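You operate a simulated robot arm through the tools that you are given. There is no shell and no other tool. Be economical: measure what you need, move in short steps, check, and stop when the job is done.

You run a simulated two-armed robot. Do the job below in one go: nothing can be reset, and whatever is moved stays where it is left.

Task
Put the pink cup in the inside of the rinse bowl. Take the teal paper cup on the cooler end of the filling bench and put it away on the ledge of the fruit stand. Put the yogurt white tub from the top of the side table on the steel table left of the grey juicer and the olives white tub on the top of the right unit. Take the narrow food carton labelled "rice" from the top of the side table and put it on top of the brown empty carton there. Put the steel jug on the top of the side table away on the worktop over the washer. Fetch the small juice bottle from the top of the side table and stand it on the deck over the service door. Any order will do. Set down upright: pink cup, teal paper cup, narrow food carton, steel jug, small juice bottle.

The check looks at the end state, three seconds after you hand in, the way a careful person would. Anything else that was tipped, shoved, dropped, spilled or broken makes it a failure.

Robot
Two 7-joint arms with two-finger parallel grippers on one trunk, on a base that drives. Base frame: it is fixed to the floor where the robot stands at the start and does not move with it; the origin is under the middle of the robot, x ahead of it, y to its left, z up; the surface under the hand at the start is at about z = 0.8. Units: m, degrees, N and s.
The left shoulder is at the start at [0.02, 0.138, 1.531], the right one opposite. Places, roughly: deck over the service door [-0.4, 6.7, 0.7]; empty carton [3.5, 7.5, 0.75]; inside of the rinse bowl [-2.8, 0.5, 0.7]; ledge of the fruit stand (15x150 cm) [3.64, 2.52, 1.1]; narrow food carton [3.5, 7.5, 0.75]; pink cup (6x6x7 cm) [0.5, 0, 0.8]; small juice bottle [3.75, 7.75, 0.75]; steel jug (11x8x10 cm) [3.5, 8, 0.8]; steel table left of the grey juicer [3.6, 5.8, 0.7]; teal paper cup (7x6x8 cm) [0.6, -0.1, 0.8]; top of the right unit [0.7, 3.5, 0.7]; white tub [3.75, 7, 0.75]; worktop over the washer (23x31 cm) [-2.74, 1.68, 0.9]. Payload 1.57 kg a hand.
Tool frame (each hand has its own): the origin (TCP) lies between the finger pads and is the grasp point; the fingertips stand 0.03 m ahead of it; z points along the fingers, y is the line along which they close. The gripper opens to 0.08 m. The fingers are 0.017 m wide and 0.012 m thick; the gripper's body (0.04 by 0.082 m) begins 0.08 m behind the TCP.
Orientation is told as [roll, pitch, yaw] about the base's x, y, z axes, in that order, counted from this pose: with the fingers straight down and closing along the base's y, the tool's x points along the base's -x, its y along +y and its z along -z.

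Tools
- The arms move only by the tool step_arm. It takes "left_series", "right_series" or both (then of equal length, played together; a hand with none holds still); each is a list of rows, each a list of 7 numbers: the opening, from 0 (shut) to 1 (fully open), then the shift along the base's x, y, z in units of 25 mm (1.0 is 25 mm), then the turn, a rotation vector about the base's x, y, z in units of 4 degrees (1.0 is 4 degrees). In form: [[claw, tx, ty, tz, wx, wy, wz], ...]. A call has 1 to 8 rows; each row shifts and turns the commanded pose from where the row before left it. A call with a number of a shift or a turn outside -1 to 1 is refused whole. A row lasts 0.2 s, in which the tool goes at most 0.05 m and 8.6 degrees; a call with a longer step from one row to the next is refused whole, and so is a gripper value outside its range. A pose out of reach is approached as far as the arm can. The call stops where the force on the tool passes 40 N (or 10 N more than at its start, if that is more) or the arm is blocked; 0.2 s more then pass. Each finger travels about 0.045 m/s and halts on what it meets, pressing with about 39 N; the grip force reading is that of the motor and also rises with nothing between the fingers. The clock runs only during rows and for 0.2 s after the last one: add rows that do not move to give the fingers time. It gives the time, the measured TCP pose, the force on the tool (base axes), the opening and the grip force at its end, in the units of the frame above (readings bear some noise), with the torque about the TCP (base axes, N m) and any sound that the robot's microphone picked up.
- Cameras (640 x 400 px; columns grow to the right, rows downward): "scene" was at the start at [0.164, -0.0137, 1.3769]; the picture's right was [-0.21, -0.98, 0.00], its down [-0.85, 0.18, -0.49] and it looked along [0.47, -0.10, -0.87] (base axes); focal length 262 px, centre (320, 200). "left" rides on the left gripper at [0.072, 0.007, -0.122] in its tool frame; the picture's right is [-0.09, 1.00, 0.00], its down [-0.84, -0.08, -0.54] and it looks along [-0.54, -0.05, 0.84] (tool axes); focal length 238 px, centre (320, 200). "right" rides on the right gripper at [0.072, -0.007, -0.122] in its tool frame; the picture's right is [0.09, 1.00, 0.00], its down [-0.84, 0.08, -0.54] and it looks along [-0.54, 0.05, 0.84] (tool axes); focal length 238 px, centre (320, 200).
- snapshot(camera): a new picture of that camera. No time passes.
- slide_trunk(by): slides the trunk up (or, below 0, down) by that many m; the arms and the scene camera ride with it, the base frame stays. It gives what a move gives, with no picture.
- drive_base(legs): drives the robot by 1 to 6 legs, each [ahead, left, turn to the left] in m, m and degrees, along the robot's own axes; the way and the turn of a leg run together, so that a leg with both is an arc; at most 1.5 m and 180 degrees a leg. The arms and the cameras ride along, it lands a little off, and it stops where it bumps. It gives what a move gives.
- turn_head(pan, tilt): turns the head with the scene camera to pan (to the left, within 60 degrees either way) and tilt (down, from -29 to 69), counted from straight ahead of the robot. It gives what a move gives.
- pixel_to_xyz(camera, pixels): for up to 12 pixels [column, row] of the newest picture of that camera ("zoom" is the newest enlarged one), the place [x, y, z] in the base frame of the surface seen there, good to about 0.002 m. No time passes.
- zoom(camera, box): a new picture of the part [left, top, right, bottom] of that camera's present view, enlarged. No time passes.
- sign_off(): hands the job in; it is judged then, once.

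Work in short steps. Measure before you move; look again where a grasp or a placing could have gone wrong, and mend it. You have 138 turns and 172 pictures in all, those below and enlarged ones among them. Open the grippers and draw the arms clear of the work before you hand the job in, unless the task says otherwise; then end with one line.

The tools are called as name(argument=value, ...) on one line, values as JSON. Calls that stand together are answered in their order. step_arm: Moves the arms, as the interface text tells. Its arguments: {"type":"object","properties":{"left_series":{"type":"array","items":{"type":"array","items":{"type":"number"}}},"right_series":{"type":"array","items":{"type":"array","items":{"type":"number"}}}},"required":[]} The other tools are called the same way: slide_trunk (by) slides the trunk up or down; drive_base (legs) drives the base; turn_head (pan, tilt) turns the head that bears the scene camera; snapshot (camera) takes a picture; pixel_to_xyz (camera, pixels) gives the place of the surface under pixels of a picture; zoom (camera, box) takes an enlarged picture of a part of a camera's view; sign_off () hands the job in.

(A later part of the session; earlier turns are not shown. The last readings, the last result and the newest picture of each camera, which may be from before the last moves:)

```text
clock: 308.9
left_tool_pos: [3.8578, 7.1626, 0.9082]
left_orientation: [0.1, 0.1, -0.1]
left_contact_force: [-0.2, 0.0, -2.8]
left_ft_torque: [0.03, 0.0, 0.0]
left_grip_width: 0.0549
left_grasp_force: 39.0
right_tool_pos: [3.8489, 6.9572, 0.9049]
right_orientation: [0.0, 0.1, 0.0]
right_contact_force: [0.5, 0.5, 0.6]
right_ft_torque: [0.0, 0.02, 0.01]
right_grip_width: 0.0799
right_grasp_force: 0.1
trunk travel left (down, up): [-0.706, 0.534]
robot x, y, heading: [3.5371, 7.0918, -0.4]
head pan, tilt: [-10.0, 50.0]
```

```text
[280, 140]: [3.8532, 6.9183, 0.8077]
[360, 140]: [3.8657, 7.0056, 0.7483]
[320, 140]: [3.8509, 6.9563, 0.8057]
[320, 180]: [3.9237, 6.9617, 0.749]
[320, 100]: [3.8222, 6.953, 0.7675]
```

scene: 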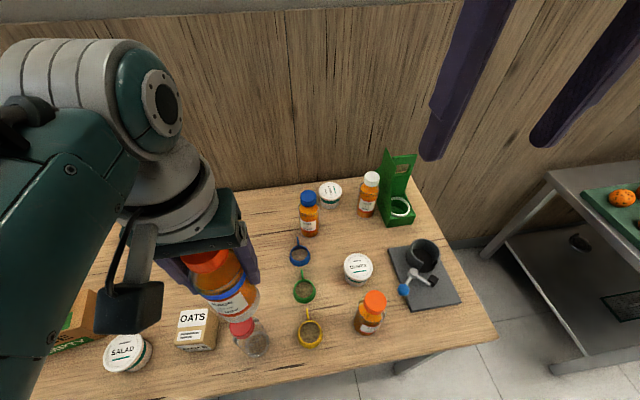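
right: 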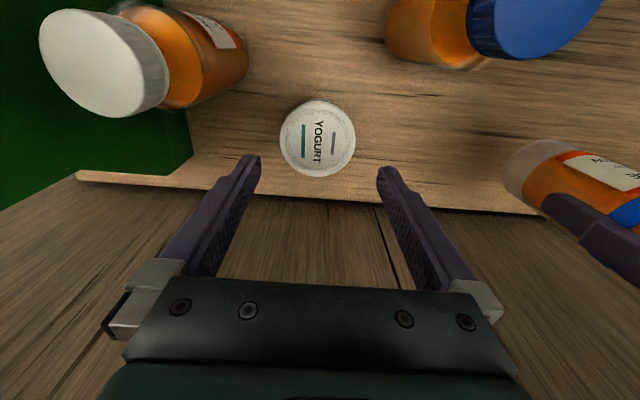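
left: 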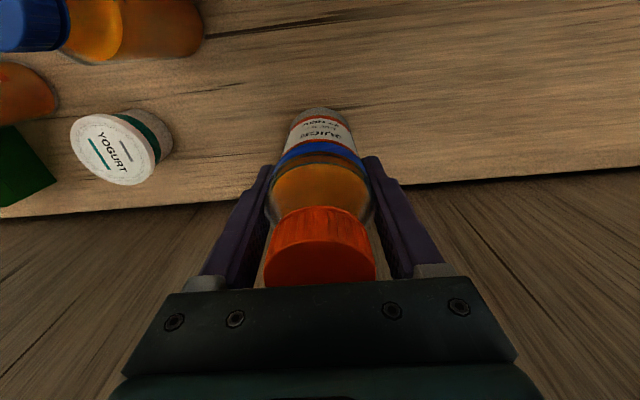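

Well centred. I descend to 0.792, close, and lift by arm then trunk.

step_arm(right_series=[[1, 0.1, -0.1, -0.9, 0, 0, 0], [1, 0, 0, -0.9, 0, 0, 0], [1, 0, 0, -0.9, 0, 0, 0], [1, 0, 0, -0.9, 0, 0, 0], [1, 0, 0, -0.9, 0, 0, 0], [0.75, 0, 0, 0, 0, 0, 0], [0.65, 0, 0, 0, 0, 0, 0], [0.65, 0, 0, 0, 0, 0, 0]])

step_arm(right_series=[[0.6, 0, 0, 0.4, 0, 0, 0], [0.6, 0, 0, 0.8, 0, 0, 0], [0.6, 0, 0, 1, 0, 0, 0], [0.6, 0, 0, 1, 0, 0, 0], [0.6, 0, 0, 1, 0, 0, 0], [0.6, 0, 0, 1, 0, 0, 0], [0.6, 0, 0, 1, 0, 0, 0], [0.6, 0, 0, 1, 0, 0, 0]])

snapshot(camera="right")

```text
clock: 310.7
left_tool_pos: [3.8583, 7.1616, 0.907]
left_orientation: [0.0, 0.1, -0.2]
left_contact_force: [-0.9, 0.4, -2.5]
left_ft_torque: [-0.01, 0.02, -0.03]
left_grip_width: 0.0551
left_grasp_force: 38.3
right_tool_pos: [3.8532, 6.9544, 0.7945]
right_orientation: [0.0, 0.1, -0.2]
right_contact_force: [0.0, 2.2, 0.6]
right_ft_torque: [0.04, -0.04, -0.01]
right_grip_width: 0.0733
right_grasp_force: 36.6
trunk travel left (down, up): [-0.706, 0.534]
robot x, y, heading: [3.5354, 7.0883, -0.5]
head pan, tilt: [-10.0, 50.0]
```

```text
clock: 312.5
left_tool_pos: [3.8577, 7.1618, 0.9077]
left_orientation: [-0.1, 0.0, -0.1]
left_contact_force: [0.2, 0.2, -2.9]
left_ft_torque: [-0.02, 0.0, -0.01]
left_grip_width: 0.0549
left_grasp_force: 38.7
right_tool_pos: [3.8558, 6.954, 0.9734]
right_orientation: [0.0, 0.1, -0.2]
right_contact_force: [0.5, 0.9, -1.6]
right_ft_torque: [0.0, 0.0, -0.01]
right_grip_width: 0.0731
right_grasp_force: 39.3
trunk travel left (down, up): [-0.706, 0.534]
robot x, y, heading: [3.5333, 7.0906, -0.9]
head pan, tilt: [-10.0, 50.0]
```

```text
84 pictures are left
```

right: 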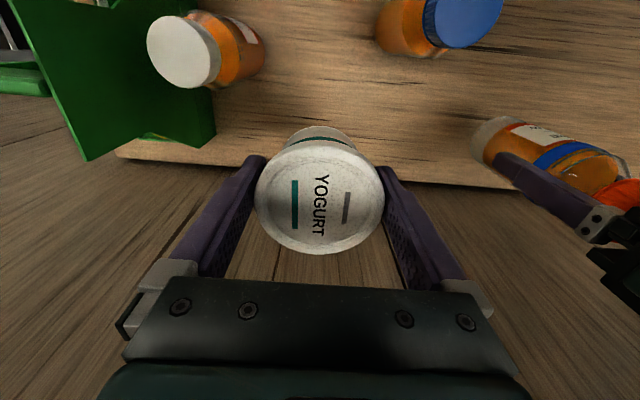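

Yogurt tub held. I raise the trunk, back off and strafe to the steel table at y≈5.95, then look.

slide_trunk(by=0.22)

drive_base(legs=[[-0.55, 0, 0.7], [0, -1.15, 0]])

turn_head(pan=-12, tilt=42)

snapshot(camera="scene")

```text
clock: 314.8
left_tool_pos: [3.8587, 7.1613, 1.1278]
left_orientation: [0.0, 0.1, -0.1]
left_contact_force: [-0.1, 0.8, -2.5]
left_ft_torque: [-0.02, -0.01, -0.01]
left_grip_width: 0.0549
left_grasp_force: 39.4
right_tool_pos: [3.8557, 6.9535, 1.1921]
right_orientation: [0.0, 0.1, -0.2]
right_contact_force: [1.3, -0.2, -1.4]
right_ft_torque: [0.0, 0.0, 0.01]
right_grip_width: 0.0733
right_grasp_force: 38.8
trunk travel left (down, up): [-0.926, 0.314]
robot x, y, heading: [3.5366, 7.0902, -0.5]
head pan, tilt: [-10.0, 50.0]
```

```text
clock: 323.4
left_tool_pos: [3.2994, 6.0197, 1.1276]
left_orientation: [0.0, 0.1, -0.8]
left_contact_force: [0.4, 0.2, -2.4]
left_ft_torque: [0.05, -0.01, -0.02]
left_grip_width: 0.0552
left_grasp_force: 39.4
right_tool_pos: [3.2942, 5.8107, 1.192]
right_orientation: [0.1, 0.0, -0.7]
right_contact_force: [0.6, 0.1, -1.5]
right_ft_torque: [0.03, -0.03, -0.01]
right_grip_width: 0.0734
right_grasp_force: 39.3
trunk travel left (down, up): [-0.926, 0.314]
robot x, y, heading: [2.9795, 5.9485, -1.2]
head pan, tilt: [-10.0, 50.0]
```

```text
clock: 324.1
left_tool_pos: [3.3009, 6.0205, 1.1286]
left_orientation: [0.1, 0.1, -0.8]
left_contact_force: [-0.1, -0.6, -4.0]
left_ft_torque: [0.0, -0.01, -0.02]
left_grip_width: 0.0553
left_grasp_force: 38.9
right_tool_pos: [3.2937, 5.8107, 1.1929]
right_orientation: [0.0, 0.0, -0.7]
right_contact_force: [-0.6, 0.0, -1.9]
right_ft_torque: [0.01, 0.04, 0.03]
right_grip_width: 0.0735
right_grasp_force: 38.9
trunk travel left (down, up): [-0.926, 0.314]
robot x, y, heading: [2.976, 5.943, -1.0]
head pan, tilt: [-12.0, 42.0]
```

```text
83 pictures are left
```

scene: 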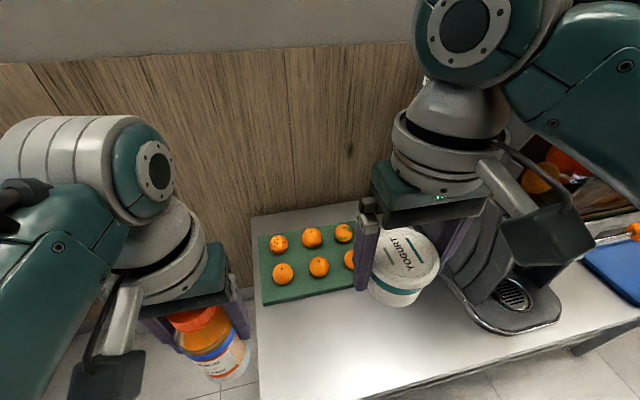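

Free steel surface lies in front of the orange board and left of the juicer, around (370,330). I measure it.

pixel_to_xyz(camera="scene", pixels=[[300, 340], [350, 320], [400, 330], [440, 340], [265, 304], [355, 292], [450, 285], [480, 325], [270, 385], [400, 375], [340, 222], [352, 262]])

```text
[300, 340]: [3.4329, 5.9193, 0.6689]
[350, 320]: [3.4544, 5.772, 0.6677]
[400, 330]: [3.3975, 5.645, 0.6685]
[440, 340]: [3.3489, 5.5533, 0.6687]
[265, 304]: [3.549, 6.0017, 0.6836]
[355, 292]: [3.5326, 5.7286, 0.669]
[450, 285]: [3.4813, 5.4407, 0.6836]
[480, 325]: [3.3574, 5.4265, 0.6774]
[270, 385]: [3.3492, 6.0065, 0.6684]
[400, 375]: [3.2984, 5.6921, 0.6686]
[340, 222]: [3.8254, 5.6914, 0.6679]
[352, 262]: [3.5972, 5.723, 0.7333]
```

Table top z=0.668, front edge x≈3.27, board from x≈3.54. I place the tub at (3.42,5.81): drive 0.125 ahead, trunk down 0.31, then lower the arm close to the surface.

drive_base(legs=[[0.125, 0, 1.0]])

slide_trunk(by=-0.31)

step_arm(right_series=[[0.6, 0, 0, -0.8, 0, 0, 0], [0.6, 0, 0, -1, 0, 0, 0], [0.6, 0, 0, -1, 0, 0, 0], [0.6, 0, 0, -1, 0, 0, 0], [0.6, 0, 0, -1, 0, 0, 0], [0.6, 0, 0, -0.8, 0, 0, 0], [0.6, 0, 0, -0.5, 0, 0, 0]])

snapshot(camera="right")

```text
clock: 325.3
left_tool_pos: [3.4223, 6.023, 1.1283]
left_orientation: [0.1, 0.1, 0.2]
left_contact_force: [0.2, -0.5, -3.3]
left_ft_torque: [-0.01, 0.0, 0.0]
left_grip_width: 0.0549
left_grasp_force: 39.3
right_tool_pos: [3.421, 5.815, 1.192]
right_orientation: [0.1, 0.1, 0.2]
right_contact_force: [1.5, 0.4, -1.5]
right_ft_torque: [-0.02, -0.02, 0.01]
right_grip_width: 0.0733
right_grasp_force: 38.6
trunk travel left (down, up): [-0.926, 0.314]
robot x, y, heading: [3.1004, 5.9481, 0.0]
head pan, tilt: [-12.0, 42.0]
```

```text
clock: 328.4
left_tool_pos: [3.4222, 6.0252, 0.8198]
left_orientation: [0.0, 0.1, 0.3]
left_contact_force: [-1.3, 0.1, -2.1]
left_ft_torque: [0.0, -0.02, -0.01]
left_grip_width: 0.0548
left_grasp_force: 38.8
right_tool_pos: [3.4199, 5.8168, 0.8822]
right_orientation: [0.1, 0.1, 0.3]
right_contact_force: [0.2, 0.9, -1.3]
right_ft_torque: [0.01, 0.01, 0.01]
right_grip_width: 0.0731
right_grasp_force: 38.8
trunk travel left (down, up): [-0.616, 0.624]
robot x, y, heading: [3.1036, 5.9468, -0.1]
head pan, tilt: [-12.0, 42.0]
```

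```text
clock: 330.0
left_tool_pos: [3.4208, 6.0237, 0.8184]
left_orientation: [-0.1, 0.0, 0.4]
left_contact_force: [-0.1, 0.2, -2.4]
left_ft_torque: [-0.02, -0.01, 0.02]
left_grip_width: 0.0549
left_grasp_force: 38.3
right_tool_pos: [3.4201, 5.8161, 0.7301]
right_orientation: [0.0, 0.2, 0.3]
right_contact_force: [-0.7, 0.1, -0.9]
right_ft_torque: [0.0, 0.04, -0.04]
right_grip_width: 0.0734
right_grasp_force: 39.0
trunk travel left (down, up): [-0.616, 0.624]
robot x, y, heading: [3.1011, 5.949, 0.2]
head pan, tilt: [-12.0, 42.0]
```

```text
82 pictures are left
```

right: 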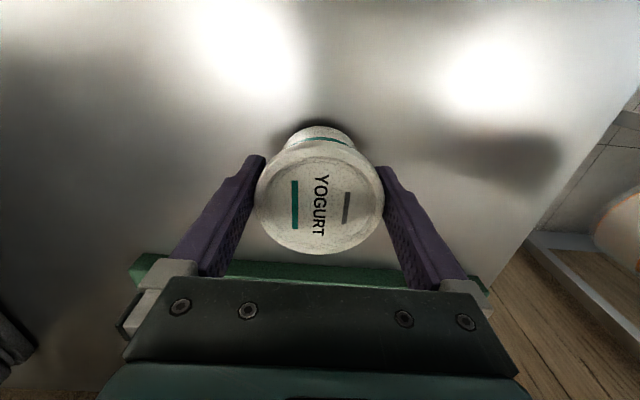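

A last 15 mm down, then release and rise.

step_arm(right_series=[[0.6, 0, 0, -0.3, 0, 0, 0], [0.6, 0, 0, -0.15, 0, 0, 0], [0.6, 0, 0, -0.1, 0, 0, 0], [0.6, 0, 0, -0.08, 0, 0, 0], [0.6, 0, 0, 0, 0, 0, 0]])

step_arm(right_series=[[0.92, 0, 0, 0, 0, 0, 0], [1, 0, 0, 0, 0, 0, 0], [1, 0, 0, 0, 0, 0, 0], [1, 0, 0, 0.3, 0, 0, 0], [1, 0, 0, 0.8, 0, 0, 0], [1, 0, 0, 1, 0, 0, 0], [1, 0, 0, 1, 0, 0, 0], [1, 0, 0, 1, 0, 0, 0]])

slide_trunk(by=0.3)

drive_base(legs=[[-0.4, 0, 0]])

snapshot(camera="scene")

```text
clock: 331.2
left_tool_pos: [3.4229, 6.024, 0.8189]
left_orientation: [-0.1, 0.1, 0.3]
left_contact_force: [-0.7, -0.7, -3.3]
left_ft_torque: [-0.01, -0.01, 0.01]
left_grip_width: 0.055
left_grasp_force: 39.0
right_tool_pos: [3.4207, 5.8163, 0.7147]
right_orientation: [-0.1, 0.1, 0.3]
right_contact_force: [-0.2, -0.6, -1.8]
right_ft_torque: [-0.02, -0.01, -0.01]
right_grip_width: 0.0732
right_grasp_force: 39.0
trunk travel left (down, up): [-0.616, 0.624]
robot x, y, heading: [3.1024, 5.9489, 0.0]
head pan, tilt: [-12.0, 42.0]
```

```text
clock: 333.0
left_tool_pos: [3.4239, 6.0232, 0.8192]
left_orientation: [0.0, 0.1, 0.4]
left_contact_force: [-0.4, -0.9, -3.2]
left_ft_torque: [0.03, -0.01, 0.0]
left_grip_width: 0.0548
left_grasp_force: 39.3
right_tool_pos: [3.4201, 5.8153, 0.8162]
right_orientation: [0.0, 0.1, 0.4]
right_contact_force: [0.0, 0.4, 0.1]
right_ft_torque: [0.0, 0.0, 0.04]
right_grip_width: 0.0801
right_grasp_force: 0.0
trunk travel left (down, up): [-0.616, 0.624]
robot x, y, heading: [3.0989, 5.9482, -0.4]
head pan, tilt: [-12.0, 42.0]
```

```text
clock: 336.0
left_tool_pos: [3.4224, 6.0238, 1.119]
left_orientation: [-0.1, 0.1, 0.5]
left_contact_force: [0.2, -0.1, -2.7]
left_ft_torque: [0.0, -0.01, 0.01]
left_grip_width: 0.0552
left_grasp_force: 38.3
right_tool_pos: [3.4204, 5.8151, 1.1167]
right_orientation: [0.0, 0.1, 0.3]
right_contact_force: [0.9, 0.0, 0.6]
right_ft_torque: [-0.06, 0.0, -0.01]
right_grip_width: 0.0801
right_grasp_force: 0.1
trunk travel left (down, up): [-0.916, 0.324]
robot x, y, heading: [3.1058, 5.9504, 0.1]
head pan, tilt: [-12.0, 42.0]
```

```text
clock: 338.5
left_tool_pos: [3.0216, 6.0229, 1.1181]
left_orientation: [-0.1, 0.1, 0.3]
left_contact_force: [-0.3, 0.0, -2.5]
left_ft_torque: [-0.04, -0.01, 0.01]
left_grip_width: 0.0549
left_grasp_force: 39.3
right_tool_pos: [3.0184, 5.8156, 1.1168]
right_orientation: [0.0, 0.0, 0.2]
right_contact_force: [0.4, -0.3, 0.4]
right_ft_torque: [-0.01, 0.01, 0.01]
right_grip_width: 0.0801
right_grasp_force: 0.1
trunk travel left (down, up): [-0.916, 0.324]
robot x, y, heading: [2.6972, 5.9512, 0.1]
head pan, tilt: [-12.0, 42.0]
```

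```text
81 pictures are left
```

scene: 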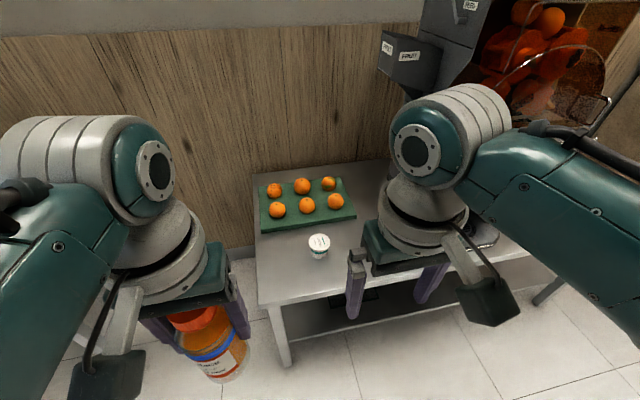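

Yogurt tub stands on the steel table. Now I turn around and drive toward the deck over the service door, stopping at x≈1.3 for a look.

drive_base(legs=[[-0.3, 0, 0], [0, 0, 180], [1.1, -0.6, 0]])

turn_head(pan=5, tilt=25)

snapshot(camera="scene")

```text
clock: 353.7
left_tool_pos: [0.9996, 6.5242, 1.1189]
left_orientation: [-0.1, 0.1, 178.6]
left_contact_force: [0.5, 0.5, -3.4]
left_ft_torque: [0.01, 0.04, 0.0]
left_grip_width: 0.0548
left_grasp_force: 38.7
right_tool_pos: [1.0085, 6.733, 1.116]
right_orientation: [0.0, 0.0, 178.5]
right_contact_force: [0.3, -0.4, 0.6]
right_ft_torque: [0.01, 0.01, -0.01]
right_grip_width: 0.08
right_grasp_force: 0.0
trunk travel left (down, up): [-0.916, 0.324]
robot x, y, heading: [1.3254, 6.5921, 178.6]
head pan, tilt: [-12.0, 42.0]
```

```text
clock: 354.5
left_tool_pos: [0.9994, 6.5231, 1.118]
left_orientation: [0.1, 0.1, 178.5]
left_contact_force: [-0.8, -0.2, -2.9]
left_ft_torque: [-0.02, -0.02, 0.03]
left_grip_width: 0.0549
left_grasp_force: 39.2
right_tool_pos: [1.0075, 6.7335, 1.1171]
right_orientation: [0.0, 0.0, 178.6]
right_contact_force: [-0.3, 0.3, 0.0]
right_ft_torque: [0.01, 0.0, 0.0]
right_grip_width: 0.0805
right_grasp_force: 0.1
trunk travel left (down, up): [-0.916, 0.324]
robot x, y, heading: [1.3226, 6.5899, 178.1]
head pan, tilt: [5.0, 25.0]
```

```text
80 pictures are left
```

scene: 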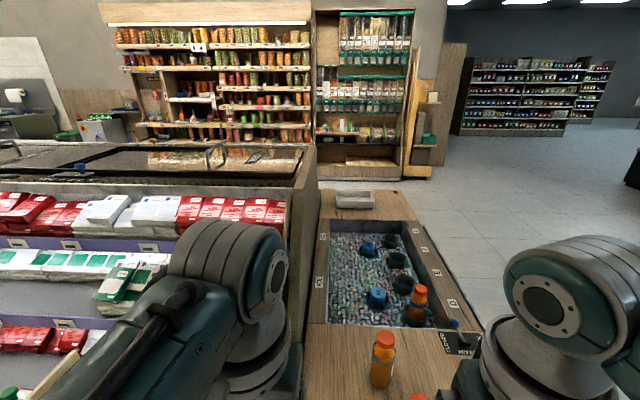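

An ice well with wooden decks fore and aft. I measure to find which deck is at (-0.4,6.7).

pixel_to_xyz(camera="scene", pixels=[[340, 340], [340, 380], [385, 335], [365, 205], [400, 210], [330, 215], [420, 290], [355, 265], [463, 340], [325, 300], [418, 396], [305, 330]])

turn_head(pan=0, tilt=60)

snapshot(camera="scene")

```text
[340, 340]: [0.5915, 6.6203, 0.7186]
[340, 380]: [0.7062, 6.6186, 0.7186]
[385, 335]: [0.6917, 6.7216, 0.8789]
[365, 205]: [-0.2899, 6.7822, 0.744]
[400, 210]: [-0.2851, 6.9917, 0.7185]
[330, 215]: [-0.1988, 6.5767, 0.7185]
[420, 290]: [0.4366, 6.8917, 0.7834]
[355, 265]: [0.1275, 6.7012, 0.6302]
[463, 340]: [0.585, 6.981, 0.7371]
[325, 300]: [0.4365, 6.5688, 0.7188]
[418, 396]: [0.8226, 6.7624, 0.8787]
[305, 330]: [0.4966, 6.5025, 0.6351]
```

```text
clock: 355.5
left_tool_pos: [0.9983, 6.5247, 1.1187]
left_orientation: [0.1, 0.1, 178.6]
left_contact_force: [-0.5, -0.1, -4.1]
left_ft_torque: [0.01, 0.0, 0.0]
left_grip_width: 0.0547
left_grasp_force: 39.1
right_tool_pos: [1.0078, 6.734, 1.1171]
right_orientation: [0.0, 0.0, 178.5]
right_contact_force: [-0.2, -0.1, 0.1]
right_ft_torque: [-0.06, 0.02, 0.0]
right_grip_width: 0.0801
right_grasp_force: 0.1
trunk travel left (down, up): [-0.916, 0.324]
robot x, y, heading: [1.3235, 6.5896, 178.1]
head pan, tilt: [0.0, 60.0]
```

```text
79 pictures are left
```

scene: 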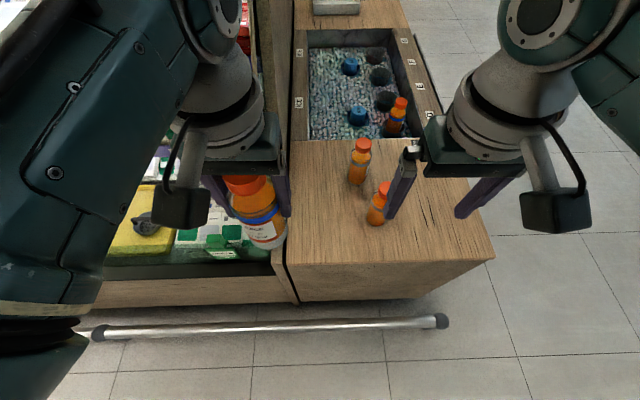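

The far deck (x≈-0.2…-0.5, y 6.57–7.0, z 0.7185) matches. I drive along the free aisle at y≈7.8 and face it from the +y side.

drive_base(legs=[[0, -1.2, 0], [1.45, 0, 1.8], [0.3, 0, 0], [0, 0, 90]])

turn_head(pan=0, tilt=40)

snapshot(camera="scene")

```text
clock: 373.8
left_tool_pos: [-0.2986, 7.4971, 1.1189]
left_orientation: [0.1, 0.1, -89.9]
left_contact_force: [-0.2, 1.0, -2.7]
left_ft_torque: [0.0, 0.0, -0.03]
left_grip_width: 0.055
left_grasp_force: 39.4
right_tool_pos: [-0.5075, 7.4991, 1.117]
right_orientation: [0.0, 0.0, -90.0]
right_contact_force: [0.4, 0.5, 1.4]
right_ft_torque: [0.03, 0.01, 0.0]
right_grip_width: 0.0799
right_grasp_force: 0.1
trunk travel left (down, up): [-0.916, 0.324]
robot x, y, heading: [-0.3746, 7.8171, -90.2]
head pan, tilt: [0.0, 60.0]
```

```text
clock: 374.6
left_tool_pos: [-0.2986, 7.4962, 1.1186]
left_orientation: [0.1, 0.1, -89.8]
left_contact_force: [-0.4, 0.4, -3.1]
left_ft_torque: [0.01, -0.03, -0.01]
left_grip_width: 0.0549
left_grasp_force: 38.9
right_tool_pos: [-0.5072, 7.4985, 1.1175]
right_orientation: [0.0, 0.1, -90.0]
right_contact_force: [0.1, 0.1, -0.1]
right_ft_torque: [0.01, 0.04, 0.02]
right_grip_width: 0.0803
right_grasp_force: 0.0
trunk travel left (down, up): [-0.916, 0.324]
robot x, y, heading: [-0.3738, 7.8198, -90.4]
head pan, tilt: [0.0, 40.0]
```

```text
78 pictures are left
```

scene: 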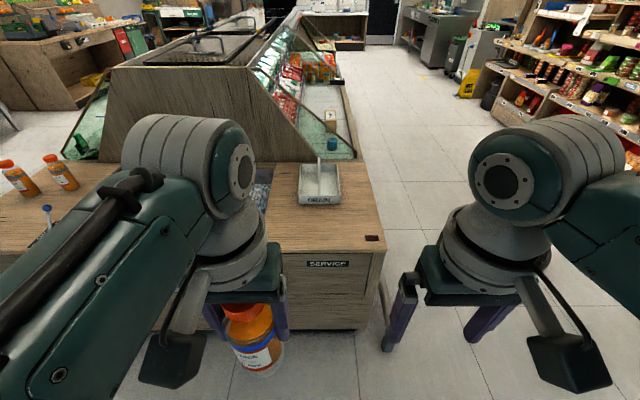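

"SERVICE" is on the panel below this deck – right place. A little white tray stands on it; I measure free space.

pixel_to_xyz(camera="scene", pixels=[[290, 230], [355, 230], [360, 190], [300, 204], [342, 200], [338, 165], [275, 250], [385, 250], [320, 225], [370, 165], [372, 237], [335, 158]])

```text
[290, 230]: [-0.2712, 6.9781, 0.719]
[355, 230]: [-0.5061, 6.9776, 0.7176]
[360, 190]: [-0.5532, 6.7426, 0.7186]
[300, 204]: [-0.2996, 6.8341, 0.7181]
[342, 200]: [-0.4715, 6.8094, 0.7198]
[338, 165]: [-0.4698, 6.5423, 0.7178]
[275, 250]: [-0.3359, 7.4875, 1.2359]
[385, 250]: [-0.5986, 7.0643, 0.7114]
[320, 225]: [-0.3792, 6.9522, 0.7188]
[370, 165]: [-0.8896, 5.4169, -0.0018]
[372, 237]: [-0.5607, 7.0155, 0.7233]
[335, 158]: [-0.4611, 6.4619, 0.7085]
```

Deck free strip: y 6.85–7.05. I set the bottle at (-0.40,6.95): drive 0.55 ahead and 0.10 right, lower trunk 0.24, then lower the arm to near contact.

drive_base(legs=[[0.55, -0.1, 0.3]])

slide_trunk(by=-0.24)

snapshot(camera="left")

step_arm(left_series=[[0.4, 0, 0, -0.8, 0, 0, 0], [0.4, 0, 0, -0.8, 0, 0, 0], [0.4, 0, 0, -0.5, 0, 0, 0]])

snapshot(camera="scene")

```text
clock: 377.8
left_tool_pos: [-0.3955, 6.953, 1.1175]
left_orientation: [0.2, 0.2, -89.3]
left_contact_force: [0.0, -0.4, -2.7]
left_ft_torque: [0.03, 0.0, -0.02]
left_grip_width: 0.055
left_grasp_force: 38.8
right_tool_pos: [-0.6049, 6.9522, 1.1176]
right_orientation: [0.0, 0.1, -89.3]
right_contact_force: [-0.5, 0.4, -0.1]
right_ft_torque: [-0.01, 0.0, 0.02]
right_grip_width: 0.08
right_grasp_force: 0.1
trunk travel left (down, up): [-0.916, 0.324]
robot x, y, heading: [-0.4735, 7.2703, -89.5]
head pan, tilt: [0.0, 40.0]
```

```text
clock: 380.3
left_tool_pos: [-0.394, 6.9523, 0.8782]
left_orientation: [0.0, 0.1, -89.2]
left_contact_force: [-0.3, 0.5, -3.5]
left_ft_torque: [0.04, 0.0, -0.02]
left_grip_width: 0.055
left_grasp_force: 39.0
right_tool_pos: [-0.6043, 6.9516, 0.8772]
right_orientation: [0.0, 0.1, -89.3]
right_contact_force: [0.8, -0.1, -0.3]
right_ft_torque: [-0.02, 0.02, 0.04]
right_grip_width: 0.0801
right_grasp_force: 0.1
trunk travel left (down, up): [-0.676, 0.564]
robot x, y, heading: [-0.4712, 7.2716, -89.8]
head pan, tilt: [0.0, 40.0]
```

```text
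77 pictures are left
```

left: 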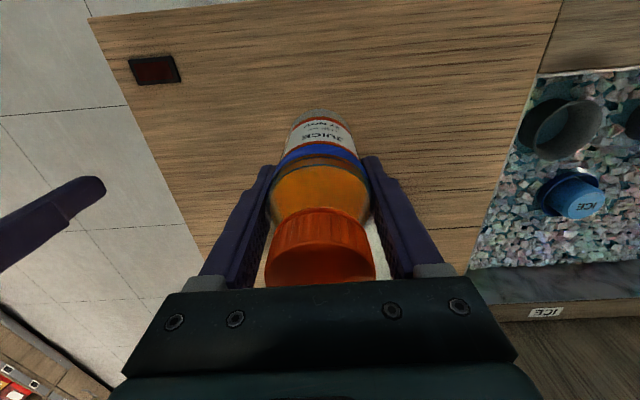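

```text
clock: 381.1
left_tool_pos: [-0.3965, 6.9508, 0.8253]
left_orientation: [0.0, 0.2, -89.4]
left_contact_force: [-0.5, -0.8, -1.3]
left_ft_torque: [0.0, -0.01, 0.01]
left_grip_width: 0.0548
left_grasp_force: 38.9
right_tool_pos: [-0.6044, 6.9531, 0.8764]
right_orientation: [0.1, 0.1, -89.4]
right_contact_force: [0.1, 0.3, -0.3]
right_ft_torque: [-0.02, 0.02, 0.0]
right_grip_width: 0.08
right_grasp_force: 0.0
trunk travel left (down, up): [-0.676, 0.564]
robot x, y, heading: [-0.4718, 7.2688, -89.8]
head pan, tilt: [0.0, 40.0]
```

```text
76 pictures are left
```

scene: 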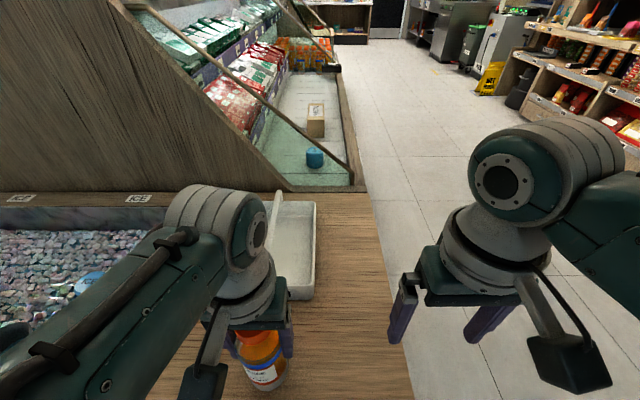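

Clear of the tray. I lower the last centimetre in tiny steps.

step_arm(left_series=[[0.4, 0, 0, -0.2, 0, 0, 0], [0.4, 0, 0, -0.12, 0, 0, 0], [0.4, 0, 0, -0.1, 0, 0, 0], [0.4, 0, 0, -0.06, 0, 0, 0], [0.4, 0, 0, 0, 0, 0, 0]])

```text
clock: 382.3
left_tool_pos: [-0.396, 6.9516, 0.814]
left_orientation: [0.1, 0.1, -89.3]
left_contact_force: [1.5, 9.1, 27.1]
left_ft_torque: [0.43, 0.07, 0.03]
left_grip_width: 0.055
left_grasp_force: 39.4
right_tool_pos: [-0.6037, 6.9528, 0.877]
right_orientation: [-0.1, 0.2, -89.3]
right_contact_force: [0.0, 0.4, -0.1]
right_ft_torque: [0.0, -0.03, 0.0]
right_grip_width: 0.0801
right_grasp_force: 0.0
trunk travel left (down, up): [-0.676, 0.564]
robot x, y, heading: [-0.4729, 7.2736, -89.6]
head pan, tilt: [0.0, 40.0]
```

Contact (27 N). I ease, release, rise, back off, take a verifying picture, then return toward the side table.

step_arm(left_series=[[0.4, 0, 0, 0.06, 0, 0, 0], [0.72, 0, 0, 0, 0, 0, 0], [0.85, 0, 0, 0, 0, 0, 0], [1, 0, 0, 0, 0, 0, 0], [1, 0, 0, 0, 0, 0, 0], [1, 0, 0, 0.6, 0, 0, 0], [1, 0, 0, 0.8, 0, 0, 0], [1, 0, 0, 0.8, 0, 0, 0]])

slide_trunk(by=0.25)

drive_base(legs=[[-0.5, 0, -0.3]])

snapshot(camera="scene")

drive_base(legs=[[0, 0, 90], [1.45, 0, 0], [1.45, 0.1, 0]])

turn_head(pan=0, tilt=35)

snapshot(camera="scene")

```text
clock: 384.1
left_tool_pos: [-0.3945, 6.9522, 0.8699]
left_orientation: [0.1, 0.0, -89.1]
left_contact_force: [0.1, 0.5, -0.1]
left_ft_torque: [-0.02, -0.04, -0.03]
left_grip_width: 0.0802
left_grasp_force: 0.1
right_tool_pos: [-0.6044, 6.9522, 0.8767]
right_orientation: [0.0, 0.1, -89.3]
right_contact_force: [-0.2, 0.5, 0.7]
right_ft_torque: [0.01, -0.03, -0.01]
right_grip_width: 0.0798
right_grasp_force: 0.1
trunk travel left (down, up): [-0.676, 0.564]
robot x, y, heading: [-0.4751, 7.2724, -89.8]
head pan, tilt: [0.0, 40.0]
```

```text
clock: 386.7
left_tool_pos: [-0.395, 6.9529, 1.1201]
left_orientation: [0.1, 0.1, -89.3]
left_contact_force: [-0.1, -0.3, 0.6]
left_ft_torque: [0.02, -0.01, 0.02]
left_grip_width: 0.0799
left_grasp_force: 0.0
right_tool_pos: [-0.6045, 6.952, 1.1278]
right_orientation: [0.0, 0.1, -89.3]
right_contact_force: [0.0, 0.3, -0.4]
right_ft_torque: [-0.02, 0.02, 0.02]
right_grip_width: 0.0798
right_grasp_force: 0.0
trunk travel left (down, up): [-0.926, 0.314]
robot x, y, heading: [-0.4741, 7.275, -89.9]
head pan, tilt: [0.0, 40.0]
```

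```text
clock: 389.6
left_tool_pos: [-0.3985, 7.4482, 1.1195]
left_orientation: [0.1, 0.0, -89.8]
left_contact_force: [-0.2, -0.9, 0.2]
left_ft_torque: [0.0, 0.0, -0.02]
left_grip_width: 0.08
left_grasp_force: 0.2
right_tool_pos: [-0.6083, 7.4496, 1.1281]
right_orientation: [0.0, 0.1, -89.7]
right_contact_force: [0.1, -0.3, 0.3]
right_ft_torque: [-0.01, -0.01, -0.01]
right_grip_width: 0.08
right_grasp_force: 0.1
trunk travel left (down, up): [-0.926, 0.314]
robot x, y, heading: [-0.4748, 7.7667, -90.0]
head pan, tilt: [0.0, 40.0]
```

```text
75 pictures are left
```

scene: 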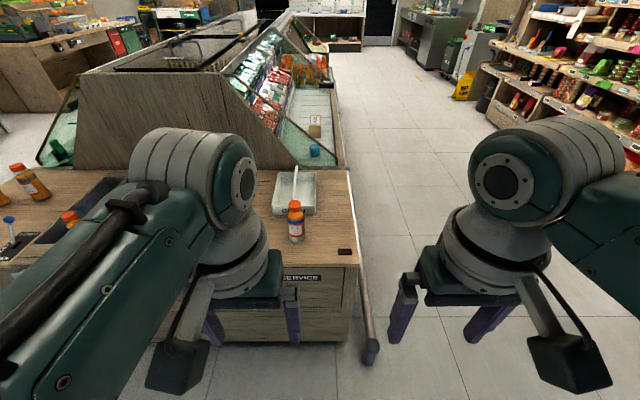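

```text
clock: 407.5
left_tool_pos: [2.7631, 7.9112, 1.12]
left_orientation: [0.1, 0.1, 0.2]
left_contact_force: [-0.2, -0.3, -0.4]
left_ft_torque: [0.0, 0.0, -0.01]
left_grip_width: 0.08
left_grasp_force: 0.0
right_tool_pos: [2.7611, 7.7026, 1.1272]
right_orientation: [0.0, 0.0, 0.2]
right_contact_force: [0.1, -0.2, 0.7]
right_ft_torque: [0.02, -0.03, -0.01]
right_grip_width: 0.0801
right_grasp_force: 0.2
trunk travel left (down, up): [-0.926, 0.314]
robot x, y, heading: [2.442, 7.8381, -0.2]
head pan, tilt: [0.0, 40.0]
```

```text
clock: 408.2
left_tool_pos: [2.7622, 7.9114, 1.1209]
left_orientation: [0.1, 0.1, 0.1]
left_contact_force: [1.4, 0.5, 0.0]
left_ft_torque: [-0.02, -0.01, 0.01]
left_grip_width: 0.0802
left_grasp_force: 0.1
right_tool_pos: [2.7605, 7.702, 1.1257]
right_orientation: [0.0, 0.2, 0.1]
right_contact_force: [0.2, -0.2, 0.9]
right_ft_torque: [0.01, -0.02, 0.03]
right_grip_width: 0.0799
right_grasp_force: 0.1
trunk travel left (down, up): [-0.926, 0.314]
robot x, y, heading: [2.4443, 7.8376, -0.2]
head pan, tilt: [0.0, 35.0]
```

```text
74 pictures are left
```

scene: 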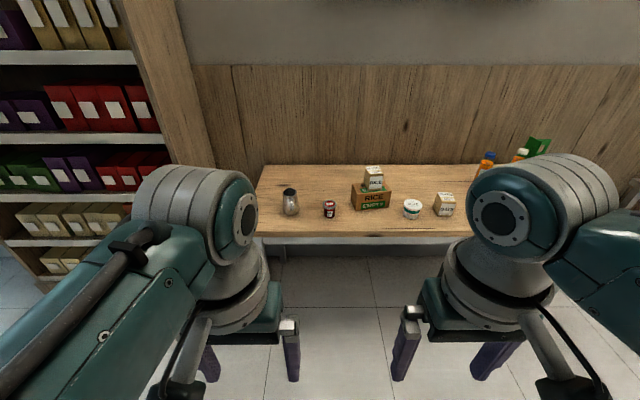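

The bottle stands on the deck. Next the jug with the left hand; I zoom in on it for its shape and measure its width at several heights.

zoom(camera="scene", box=[260, 170, 360, 232])

pixel_to_xyz(camera="zoom", pixels=[[152, 125], [195, 120], [150, 150], [238, 150], [145, 200], [245, 200], [145, 250], [245, 250], [195, 260], [240, 125], [195, 140], [450, 230]])

```text
6.40 times, centred on (310, 201) of scene
```

zoom: 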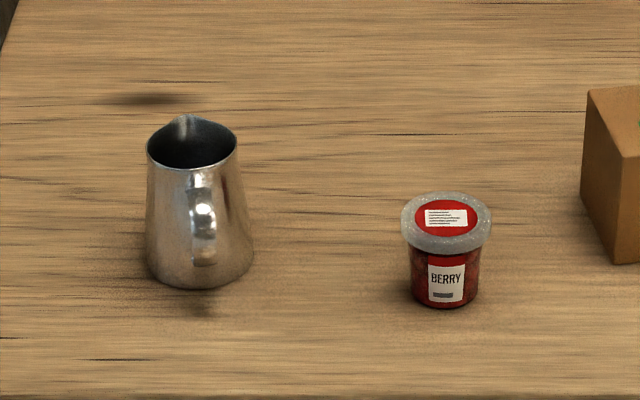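

```text
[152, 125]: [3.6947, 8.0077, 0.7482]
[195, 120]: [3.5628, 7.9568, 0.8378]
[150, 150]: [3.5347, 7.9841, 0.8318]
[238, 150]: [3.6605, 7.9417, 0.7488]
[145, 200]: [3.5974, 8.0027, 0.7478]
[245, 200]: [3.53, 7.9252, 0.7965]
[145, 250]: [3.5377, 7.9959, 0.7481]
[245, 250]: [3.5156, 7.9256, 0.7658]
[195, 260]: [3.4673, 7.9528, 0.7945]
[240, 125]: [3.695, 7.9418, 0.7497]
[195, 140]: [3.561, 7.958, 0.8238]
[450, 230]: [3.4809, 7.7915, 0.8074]
```

Jug: rim ≈57 mm wide at z≈0.84, base ≈67 mm, centre ≈(3.53,7.957), handle toward me. I raise the right hand 0.1 (to clear the rice stack), drive up, lower the trunk 0.22, and view with the left camera.

step_arm(right_series=[[1, 0, 0, 1, 0, 0, 0], [1, 0, 0, 1, 0, 0, 0], [1, 0, 0, 1, 0, 0, 0], [1, 0, 0, 1, 0, 0, 0]])

drive_base(legs=[[0.766, 0.045, 0.2]])

slide_trunk(by=-0.21)

snapshot(camera="left")

```text
clock: 409.2
left_tool_pos: [2.7633, 7.9116, 1.1187]
left_orientation: [0.1, 0.2, 0.2]
left_contact_force: [-1.1, -0.6, 0.4]
left_ft_torque: [0.0, 0.04, 0.04]
left_grip_width: 0.08
left_grasp_force: 0.1
right_tool_pos: [2.7609, 7.7028, 1.2269]
right_orientation: [-0.1, 0.1, 0.2]
right_contact_force: [-0.7, -0.3, 0.4]
right_ft_torque: [-0.01, -0.01, -0.01]
right_grip_width: 0.0801
right_grasp_force: 0.0
trunk travel left (down, up): [-0.926, 0.314]
robot x, y, heading: [2.4371, 7.8303, -0.2]
head pan, tilt: [0.0, 35.0]
```

```text
clock: 413.4
left_tool_pos: [3.5361, 7.9665, 1.1194]
left_orientation: [0.1, 0.1, 1.2]
left_contact_force: [0.2, -0.8, 0.2]
left_ft_torque: [0.02, -0.01, 0.0]
left_grip_width: 0.08
left_grasp_force: 0.1
right_tool_pos: [3.538, 7.7585, 1.2267]
right_orientation: [0.0, 0.1, 1.1]
right_contact_force: [-0.2, -0.2, 0.8]
right_ft_torque: [0.0, 0.02, 0.04]
right_grip_width: 0.0801
right_grasp_force: 0.1
trunk travel left (down, up): [-0.926, 0.314]
robot x, y, heading: [3.2141, 7.8884, 0.8]
head pan, tilt: [0.0, 35.0]
```

```text
clock: 415.6
left_tool_pos: [3.5354, 7.9671, 0.9096]
left_orientation: [0.1, 0.0, 1.1]
left_contact_force: [-0.3, 0.0, 0.4]
left_ft_torque: [0.02, 0.0, 0.01]
left_grip_width: 0.0803
left_grasp_force: 0.0
right_tool_pos: [3.5376, 7.7584, 1.0172]
right_orientation: [0.0, 0.1, 1.1]
right_contact_force: [0.2, -0.2, 0.1]
right_ft_torque: [0.0, 0.0, 0.01]
right_grip_width: 0.0799
right_grasp_force: 0.1
trunk travel left (down, up): [-0.716, 0.524]
robot x, y, heading: [3.2156, 7.883, 0.8]
head pan, tilt: [0.0, 35.0]
```

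```text
72 pictures are left
```

left: 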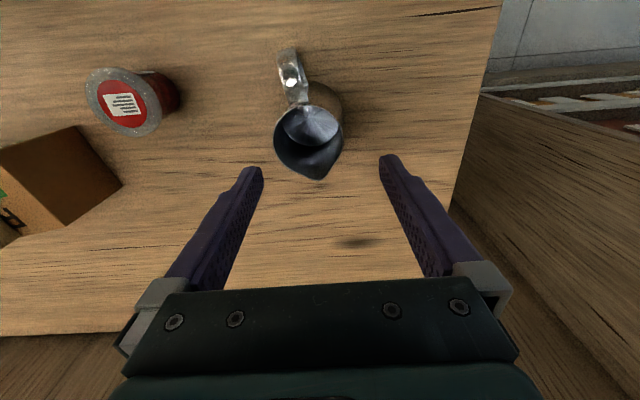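

I measure the rim edges.

pixel_to_xyz(camera="left", pixels=[[276, 142], [342, 142], [317, 179], [305, 107], [289, 55], [343, 100], [308, 122]])

```text
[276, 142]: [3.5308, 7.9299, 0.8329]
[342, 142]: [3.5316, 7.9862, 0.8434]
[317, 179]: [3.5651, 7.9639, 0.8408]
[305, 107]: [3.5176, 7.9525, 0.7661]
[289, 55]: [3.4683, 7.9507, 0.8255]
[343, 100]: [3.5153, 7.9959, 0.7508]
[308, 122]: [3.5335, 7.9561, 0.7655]
```

Rim centre (3.531,7.958). I align, descend to 0.802, close, and lift by trunk.

step_arm(left_series=[[1, -0.18, -0.36, -0.3, 0, 0, -0.2], [1, 0, 0, -1, 0, 0, 0], [1, 0, 0, -1, 0, 0, 0], [1, 0, 0, -1, 0, 0, 0], [1, 0, 0, -1, 0, 0, 0], [0.75, 0, 0, 0, 0, 0, 0], [0.6, 0, 0, 0, 0, 0, 0], [0.5, 0, 0, 0, 0, 0, 0]])

step_arm(left_series=[[0.5, 0, 0, 0, 0, 0, 0], [0.5, 0, 0, 0.4, 0, 0, 0], [0.5, 0, 0, 0.8, 0, 0, 0], [0.5, 0, 0, 0.8, 0, 0, 0]])

snapshot(camera="left")

```text
clock: 417.4
left_tool_pos: [3.5317, 7.9571, 0.8035]
left_orientation: [0.1, -0.1, 0.3]
left_contact_force: [1.5, -0.6, 3.0]
left_ft_torque: [-0.06, -0.3, -0.01]
left_grip_width: 0.067
left_grasp_force: 30.8
right_tool_pos: [3.5402, 7.7578, 1.0167]
right_orientation: [0.0, 0.1, 1.1]
right_contact_force: [0.2, 0.3, -0.3]
right_ft_torque: [-0.02, -0.03, 0.01]
right_grip_width: 0.0801
right_grasp_force: 0.0
trunk travel left (down, up): [-0.716, 0.524]
robot x, y, heading: [3.215, 7.8856, 0.7]
head pan, tilt: [0.0, 35.0]
```

```text
clock: 418.4
left_tool_pos: [3.5304, 7.9578, 0.8517]
left_orientation: [0.0, 0.2, 0.4]
left_contact_force: [-0.1, 0.1, -1.9]
left_ft_torque: [0.02, 0.03, -0.02]
left_grip_width: 0.0671
left_grasp_force: 38.7
right_tool_pos: [3.5379, 7.7582, 1.0172]
right_orientation: [0.0, 0.2, 1.2]
right_contact_force: [0.4, -0.3, -0.1]
right_ft_torque: [-0.01, -0.02, 0.0]
right_grip_width: 0.08
right_grasp_force: 0.1
trunk travel left (down, up): [-0.716, 0.524]
robot x, y, heading: [3.2126, 7.8895, 0.9]
head pan, tilt: [0.0, 35.0]
```

```text
71 pictures are left
```

left: 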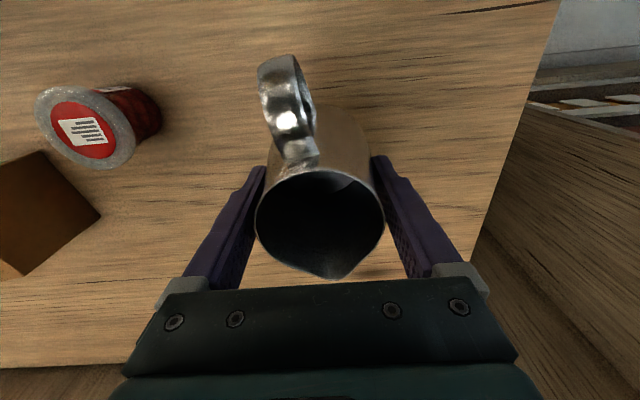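

The jug is held. Now olives with the right hand: raise trunk, raise the jug 0.1 more, back off, strafe to y≈7.07, drive in and lower the trunk; then view.

slide_trunk(by=0.21)

step_arm(left_series=[[0.5, 0, 0, 1, 0, 0, 0], [0.5, 0, 0, 1, 0, 0, 0], [0.5, 0, 0, 1, 0, 0, 0], [0.5, 0, 0, 0.9, 0, 0, 0]])

drive_base(legs=[[-0.35, 0, -0.8], [0, -0.82, 0], [0.45, 0, 0]])

slide_trunk(by=-0.19)

snapshot(camera="right")

```text
clock: 420.7
left_tool_pos: [3.53, 7.958, 1.063]
left_orientation: [0.2, 0.2, 0.3]
left_contact_force: [0.5, -0.3, -3.3]
left_ft_torque: [-0.01, -0.01, 0.04]
left_grip_width: 0.0671
left_grasp_force: 39.5
right_tool_pos: [3.538, 7.7578, 1.2273]
right_orientation: [0.0, 0.1, 1.1]
right_contact_force: [0.2, -0.7, -0.5]
right_ft_torque: [-0.01, 0.0, -0.04]
right_grip_width: 0.0801
right_grasp_force: 0.0
trunk travel left (down, up): [-0.926, 0.314]
robot x, y, heading: [3.2194, 7.8857, 1.0]
head pan, tilt: [0.0, 35.0]
```

```text
clock: 421.7
left_tool_pos: [3.5311, 7.9635, 1.1589]
left_orientation: [1.2, 0.1, 0.7]
left_contact_force: [-0.4, 0.6, -2.9]
left_ft_torque: [0.01, 0.0, -0.03]
left_grip_width: 0.067
left_grasp_force: 38.7
right_tool_pos: [3.5395, 7.7579, 1.227]
right_orientation: [0.0, 0.1, 1.2]
right_contact_force: [-0.6, 0.2, 0.0]
right_ft_torque: [-0.04, -0.01, 0.0]
right_grip_width: 0.0798
right_grasp_force: 0.0
trunk travel left (down, up): [-0.926, 0.314]
robot x, y, heading: [3.2153, 7.8848, 0.7]
head pan, tilt: [0.0, 35.0]
```

```text
clock: 430.2
left_tool_pos: [3.6204, 7.1313, 1.1585]
left_orientation: [1.2, 0.0, 0.0]
left_contact_force: [0.3, 0.1, -2.3]
left_ft_torque: [0.0, -0.01, 0.03]
left_grip_width: 0.067
left_grasp_force: 39.0
right_tool_pos: [3.625, 6.9247, 1.2276]
right_orientation: [-0.1, 0.0, 0.4]
right_contact_force: [0.3, -0.2, -0.2]
right_ft_torque: [0.03, 0.03, 0.04]
right_grip_width: 0.08
right_grasp_force: 0.0
trunk travel left (down, up): [-0.926, 0.314]
robot x, y, heading: [3.3038, 7.059, -0.0]
head pan, tilt: [0.0, 35.0]
```

```text
clock: 432.3
left_tool_pos: [3.6217, 7.1342, 0.9681]
left_orientation: [1.5, 0.0, -0.1]
left_contact_force: [0.4, -0.3, -2.1]
left_ft_torque: [0.01, 0.0, 0.0]
left_grip_width: 0.067
left_grasp_force: 39.1
right_tool_pos: [3.6256, 6.9261, 1.0368]
right_orientation: [0.0, 0.1, 0.4]
right_contact_force: [1.0, -1.1, -0.2]
right_ft_torque: [0.0, -0.01, 0.01]
right_grip_width: 0.0802
right_grasp_force: 0.0
trunk travel left (down, up): [-0.736, 0.504]
robot x, y, heading: [3.3063, 7.0568, -0.2]
head pan, tilt: [0.0, 35.0]
```

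```text
70 pictures are left
```

right: 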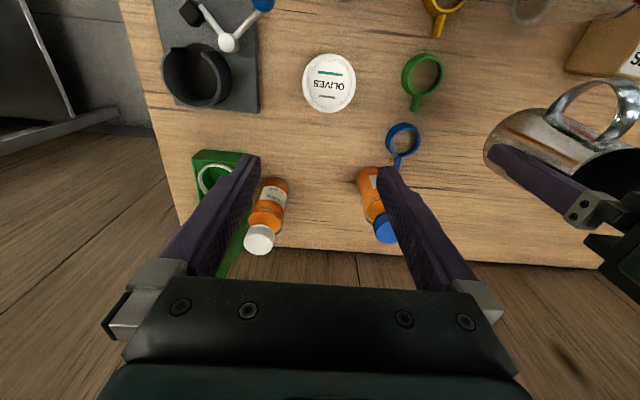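

I measure the OLIVES lid.

pixel_to_xyz(camera="right", pixels=[[329, 83], [305, 83], [354, 83], [329, 57], [329, 108], [422, 75], [220, 80]])

```text
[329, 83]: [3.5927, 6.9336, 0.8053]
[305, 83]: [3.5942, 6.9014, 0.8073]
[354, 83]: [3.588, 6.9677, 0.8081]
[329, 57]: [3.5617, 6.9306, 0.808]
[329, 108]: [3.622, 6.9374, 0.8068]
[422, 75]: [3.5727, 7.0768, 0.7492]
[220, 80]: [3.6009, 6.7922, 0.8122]
```

The front juice bottle (3.475,6.95, top 0.91) would be close to the hand's camera, so I yaw the tool +44° while aligning to (3.592,6.934), then descend to 0.795 and look.

step_arm(right_series=[[1, -0.17, 0.04, -0.3, 0, 0, 1], [1, -0.17, 0.04, -0.3, 0, 0, 1], [1, -0.17, 0.04, -0.3, 0, 0, 1], [1, -0.17, 0.04, -0.3, 0, 0, 1], [1, -0.17, 0.04, -0.3, 0, 0, 1], [1, -0.17, 0.04, -0.3, 0, 0, 1], [1, -0.17, 0.04, -0.3, 0, 0, 1], [1, -0.17, 0.04, -0.3, 0, 0, 1]])

step_arm(right_series=[[1, 0, 0, -0.5, 0, 0, 1], [1, 0, 0, -0.5, 0, 0, 1], [1, 0, 0, -0.5, 0, 0, 1], [1, 0, 0, -0.7, 0, 0, 0], [1, 0, 0, -0.8, 0, 0, 0]])

snapshot(camera="right")

```text
clock: 434.1
left_tool_pos: [3.6219, 7.1351, 0.9684]
left_orientation: [1.4, 0.0, -0.1]
left_contact_force: [-0.2, 0.2, -2.1]
left_ft_torque: [0.0, 0.01, 0.02]
left_grip_width: 0.067
left_grasp_force: 38.7
right_tool_pos: [3.5919, 6.934, 0.977]
right_orientation: [0.0, 0.2, 32.4]
right_contact_force: [0.0, 0.9, 0.1]
right_ft_torque: [-0.02, 0.02, -0.01]
right_grip_width: 0.0802
right_grasp_force: 0.1
trunk travel left (down, up): [-0.736, 0.504]
robot x, y, heading: [3.3063, 7.0574, -0.1]
head pan, tilt: [0.0, 35.0]
```

```text
clock: 435.3
left_tool_pos: [3.6217, 7.1348, 0.9678]
left_orientation: [1.4, 0.0, -0.2]
left_contact_force: [-0.2, -0.2, -3.0]
left_ft_torque: [0.0, -0.01, 0.02]
left_grip_width: 0.0671
left_grasp_force: 38.9
right_tool_pos: [3.5916, 6.9347, 0.9011]
right_orientation: [-0.1, 0.1, 44.4]
right_contact_force: [0.4, -0.4, -0.4]
right_ft_torque: [0.02, 0.0, 0.01]
right_grip_width: 0.0801
right_grasp_force: 0.0
trunk travel left (down, up): [-0.736, 0.504]
robot x, y, heading: [3.3044, 7.0576, -0.0]
head pan, tilt: [0.0, 35.0]
```

```text
69 pictures are left
```

right: 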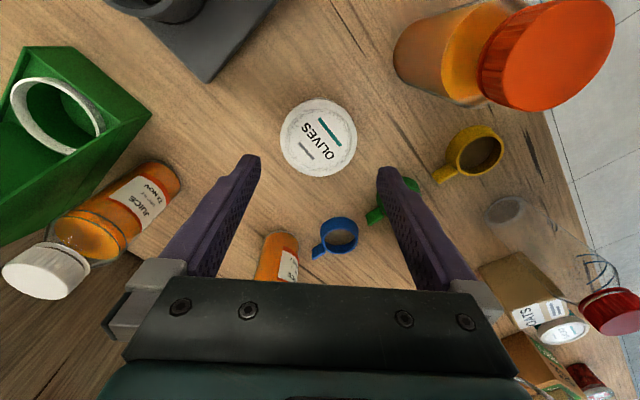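

Clear. I descend to 0.795, close, and lift.

step_arm(right_series=[[1, 0, 0, -0.85, 0, 0, 0], [1, 0, 0, -0.85, 0, 0, 0], [1, 0, 0, -0.85, 0, 0, 0], [1, 0, 0, -0.85, 0, 0, 0], [1, 0, 0, -0.8, 0, 0, 0], [0.75, 0, 0, 0, 0, 0, 0], [0.65, 0, 0, 0, 0, 0, 0], [0.65, 0, 0, 0, 0, 0, 0]])

step_arm(right_series=[[0.6, 0, 0, 0.4, 0, 0, 0], [0.6, 0, 0, 0.8, 0, 0, 0], [0.6, 0, 0, 1, 0, 0, 0], [0.6, 0, 0, 1, 0, 0, 0], [0.6, 0, 0, 1, 0, 0, 0], [0.6, 0, 0, 1, 0, 0, 0]])

snapshot(camera="right")

```text
clock: 437.1
left_tool_pos: [3.6219, 7.134, 0.9683]
left_orientation: [1.4, 0.1, 0.0]
left_contact_force: [-0.2, 0.4, -2.5]
left_ft_torque: [-0.02, -0.03, 0.01]
left_grip_width: 0.067
left_grasp_force: 39.3
right_tool_pos: [3.5909, 6.9333, 0.7971]
right_orientation: [-0.2, 0.1, 44.4]
right_contact_force: [0.2, 0.2, 4.3]
right_ft_torque: [-0.03, -0.08, 0.03]
right_grip_width: 0.0734
right_grasp_force: 37.0
trunk travel left (down, up): [-0.736, 0.504]
robot x, y, heading: [3.3075, 7.0591, 0.0]
head pan, tilt: [0.0, 35.0]
```

```text
clock: 438.5
left_tool_pos: [3.6207, 7.1347, 0.9683]
left_orientation: [1.4, 0.1, -0.1]
left_contact_force: [-0.5, 0.1, -2.1]
left_ft_torque: [-0.02, -0.05, 0.0]
left_grip_width: 0.067
left_grasp_force: 39.5
right_tool_pos: [3.5916, 6.9331, 0.9289]
right_orientation: [0.0, 0.1, 44.4]
right_contact_force: [0.8, 0.3, -2.0]
right_ft_torque: [0.04, 0.02, 0.0]
right_grip_width: 0.0733
right_grasp_force: 39.0
trunk travel left (down, up): [-0.736, 0.504]
robot x, y, heading: [3.3033, 7.0602, 0.1]
head pan, tilt: [0.0, 35.0]
```

```text
68 pictures are left
```

right: 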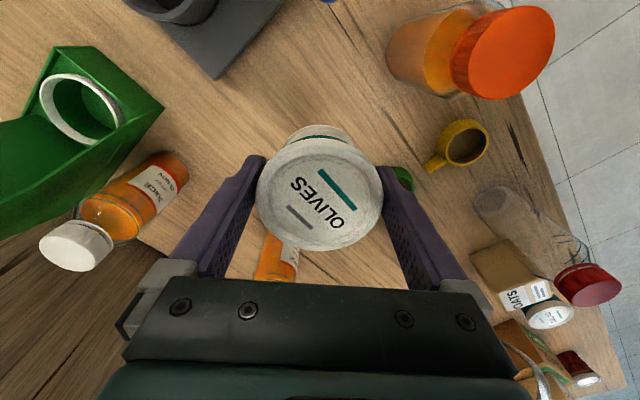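

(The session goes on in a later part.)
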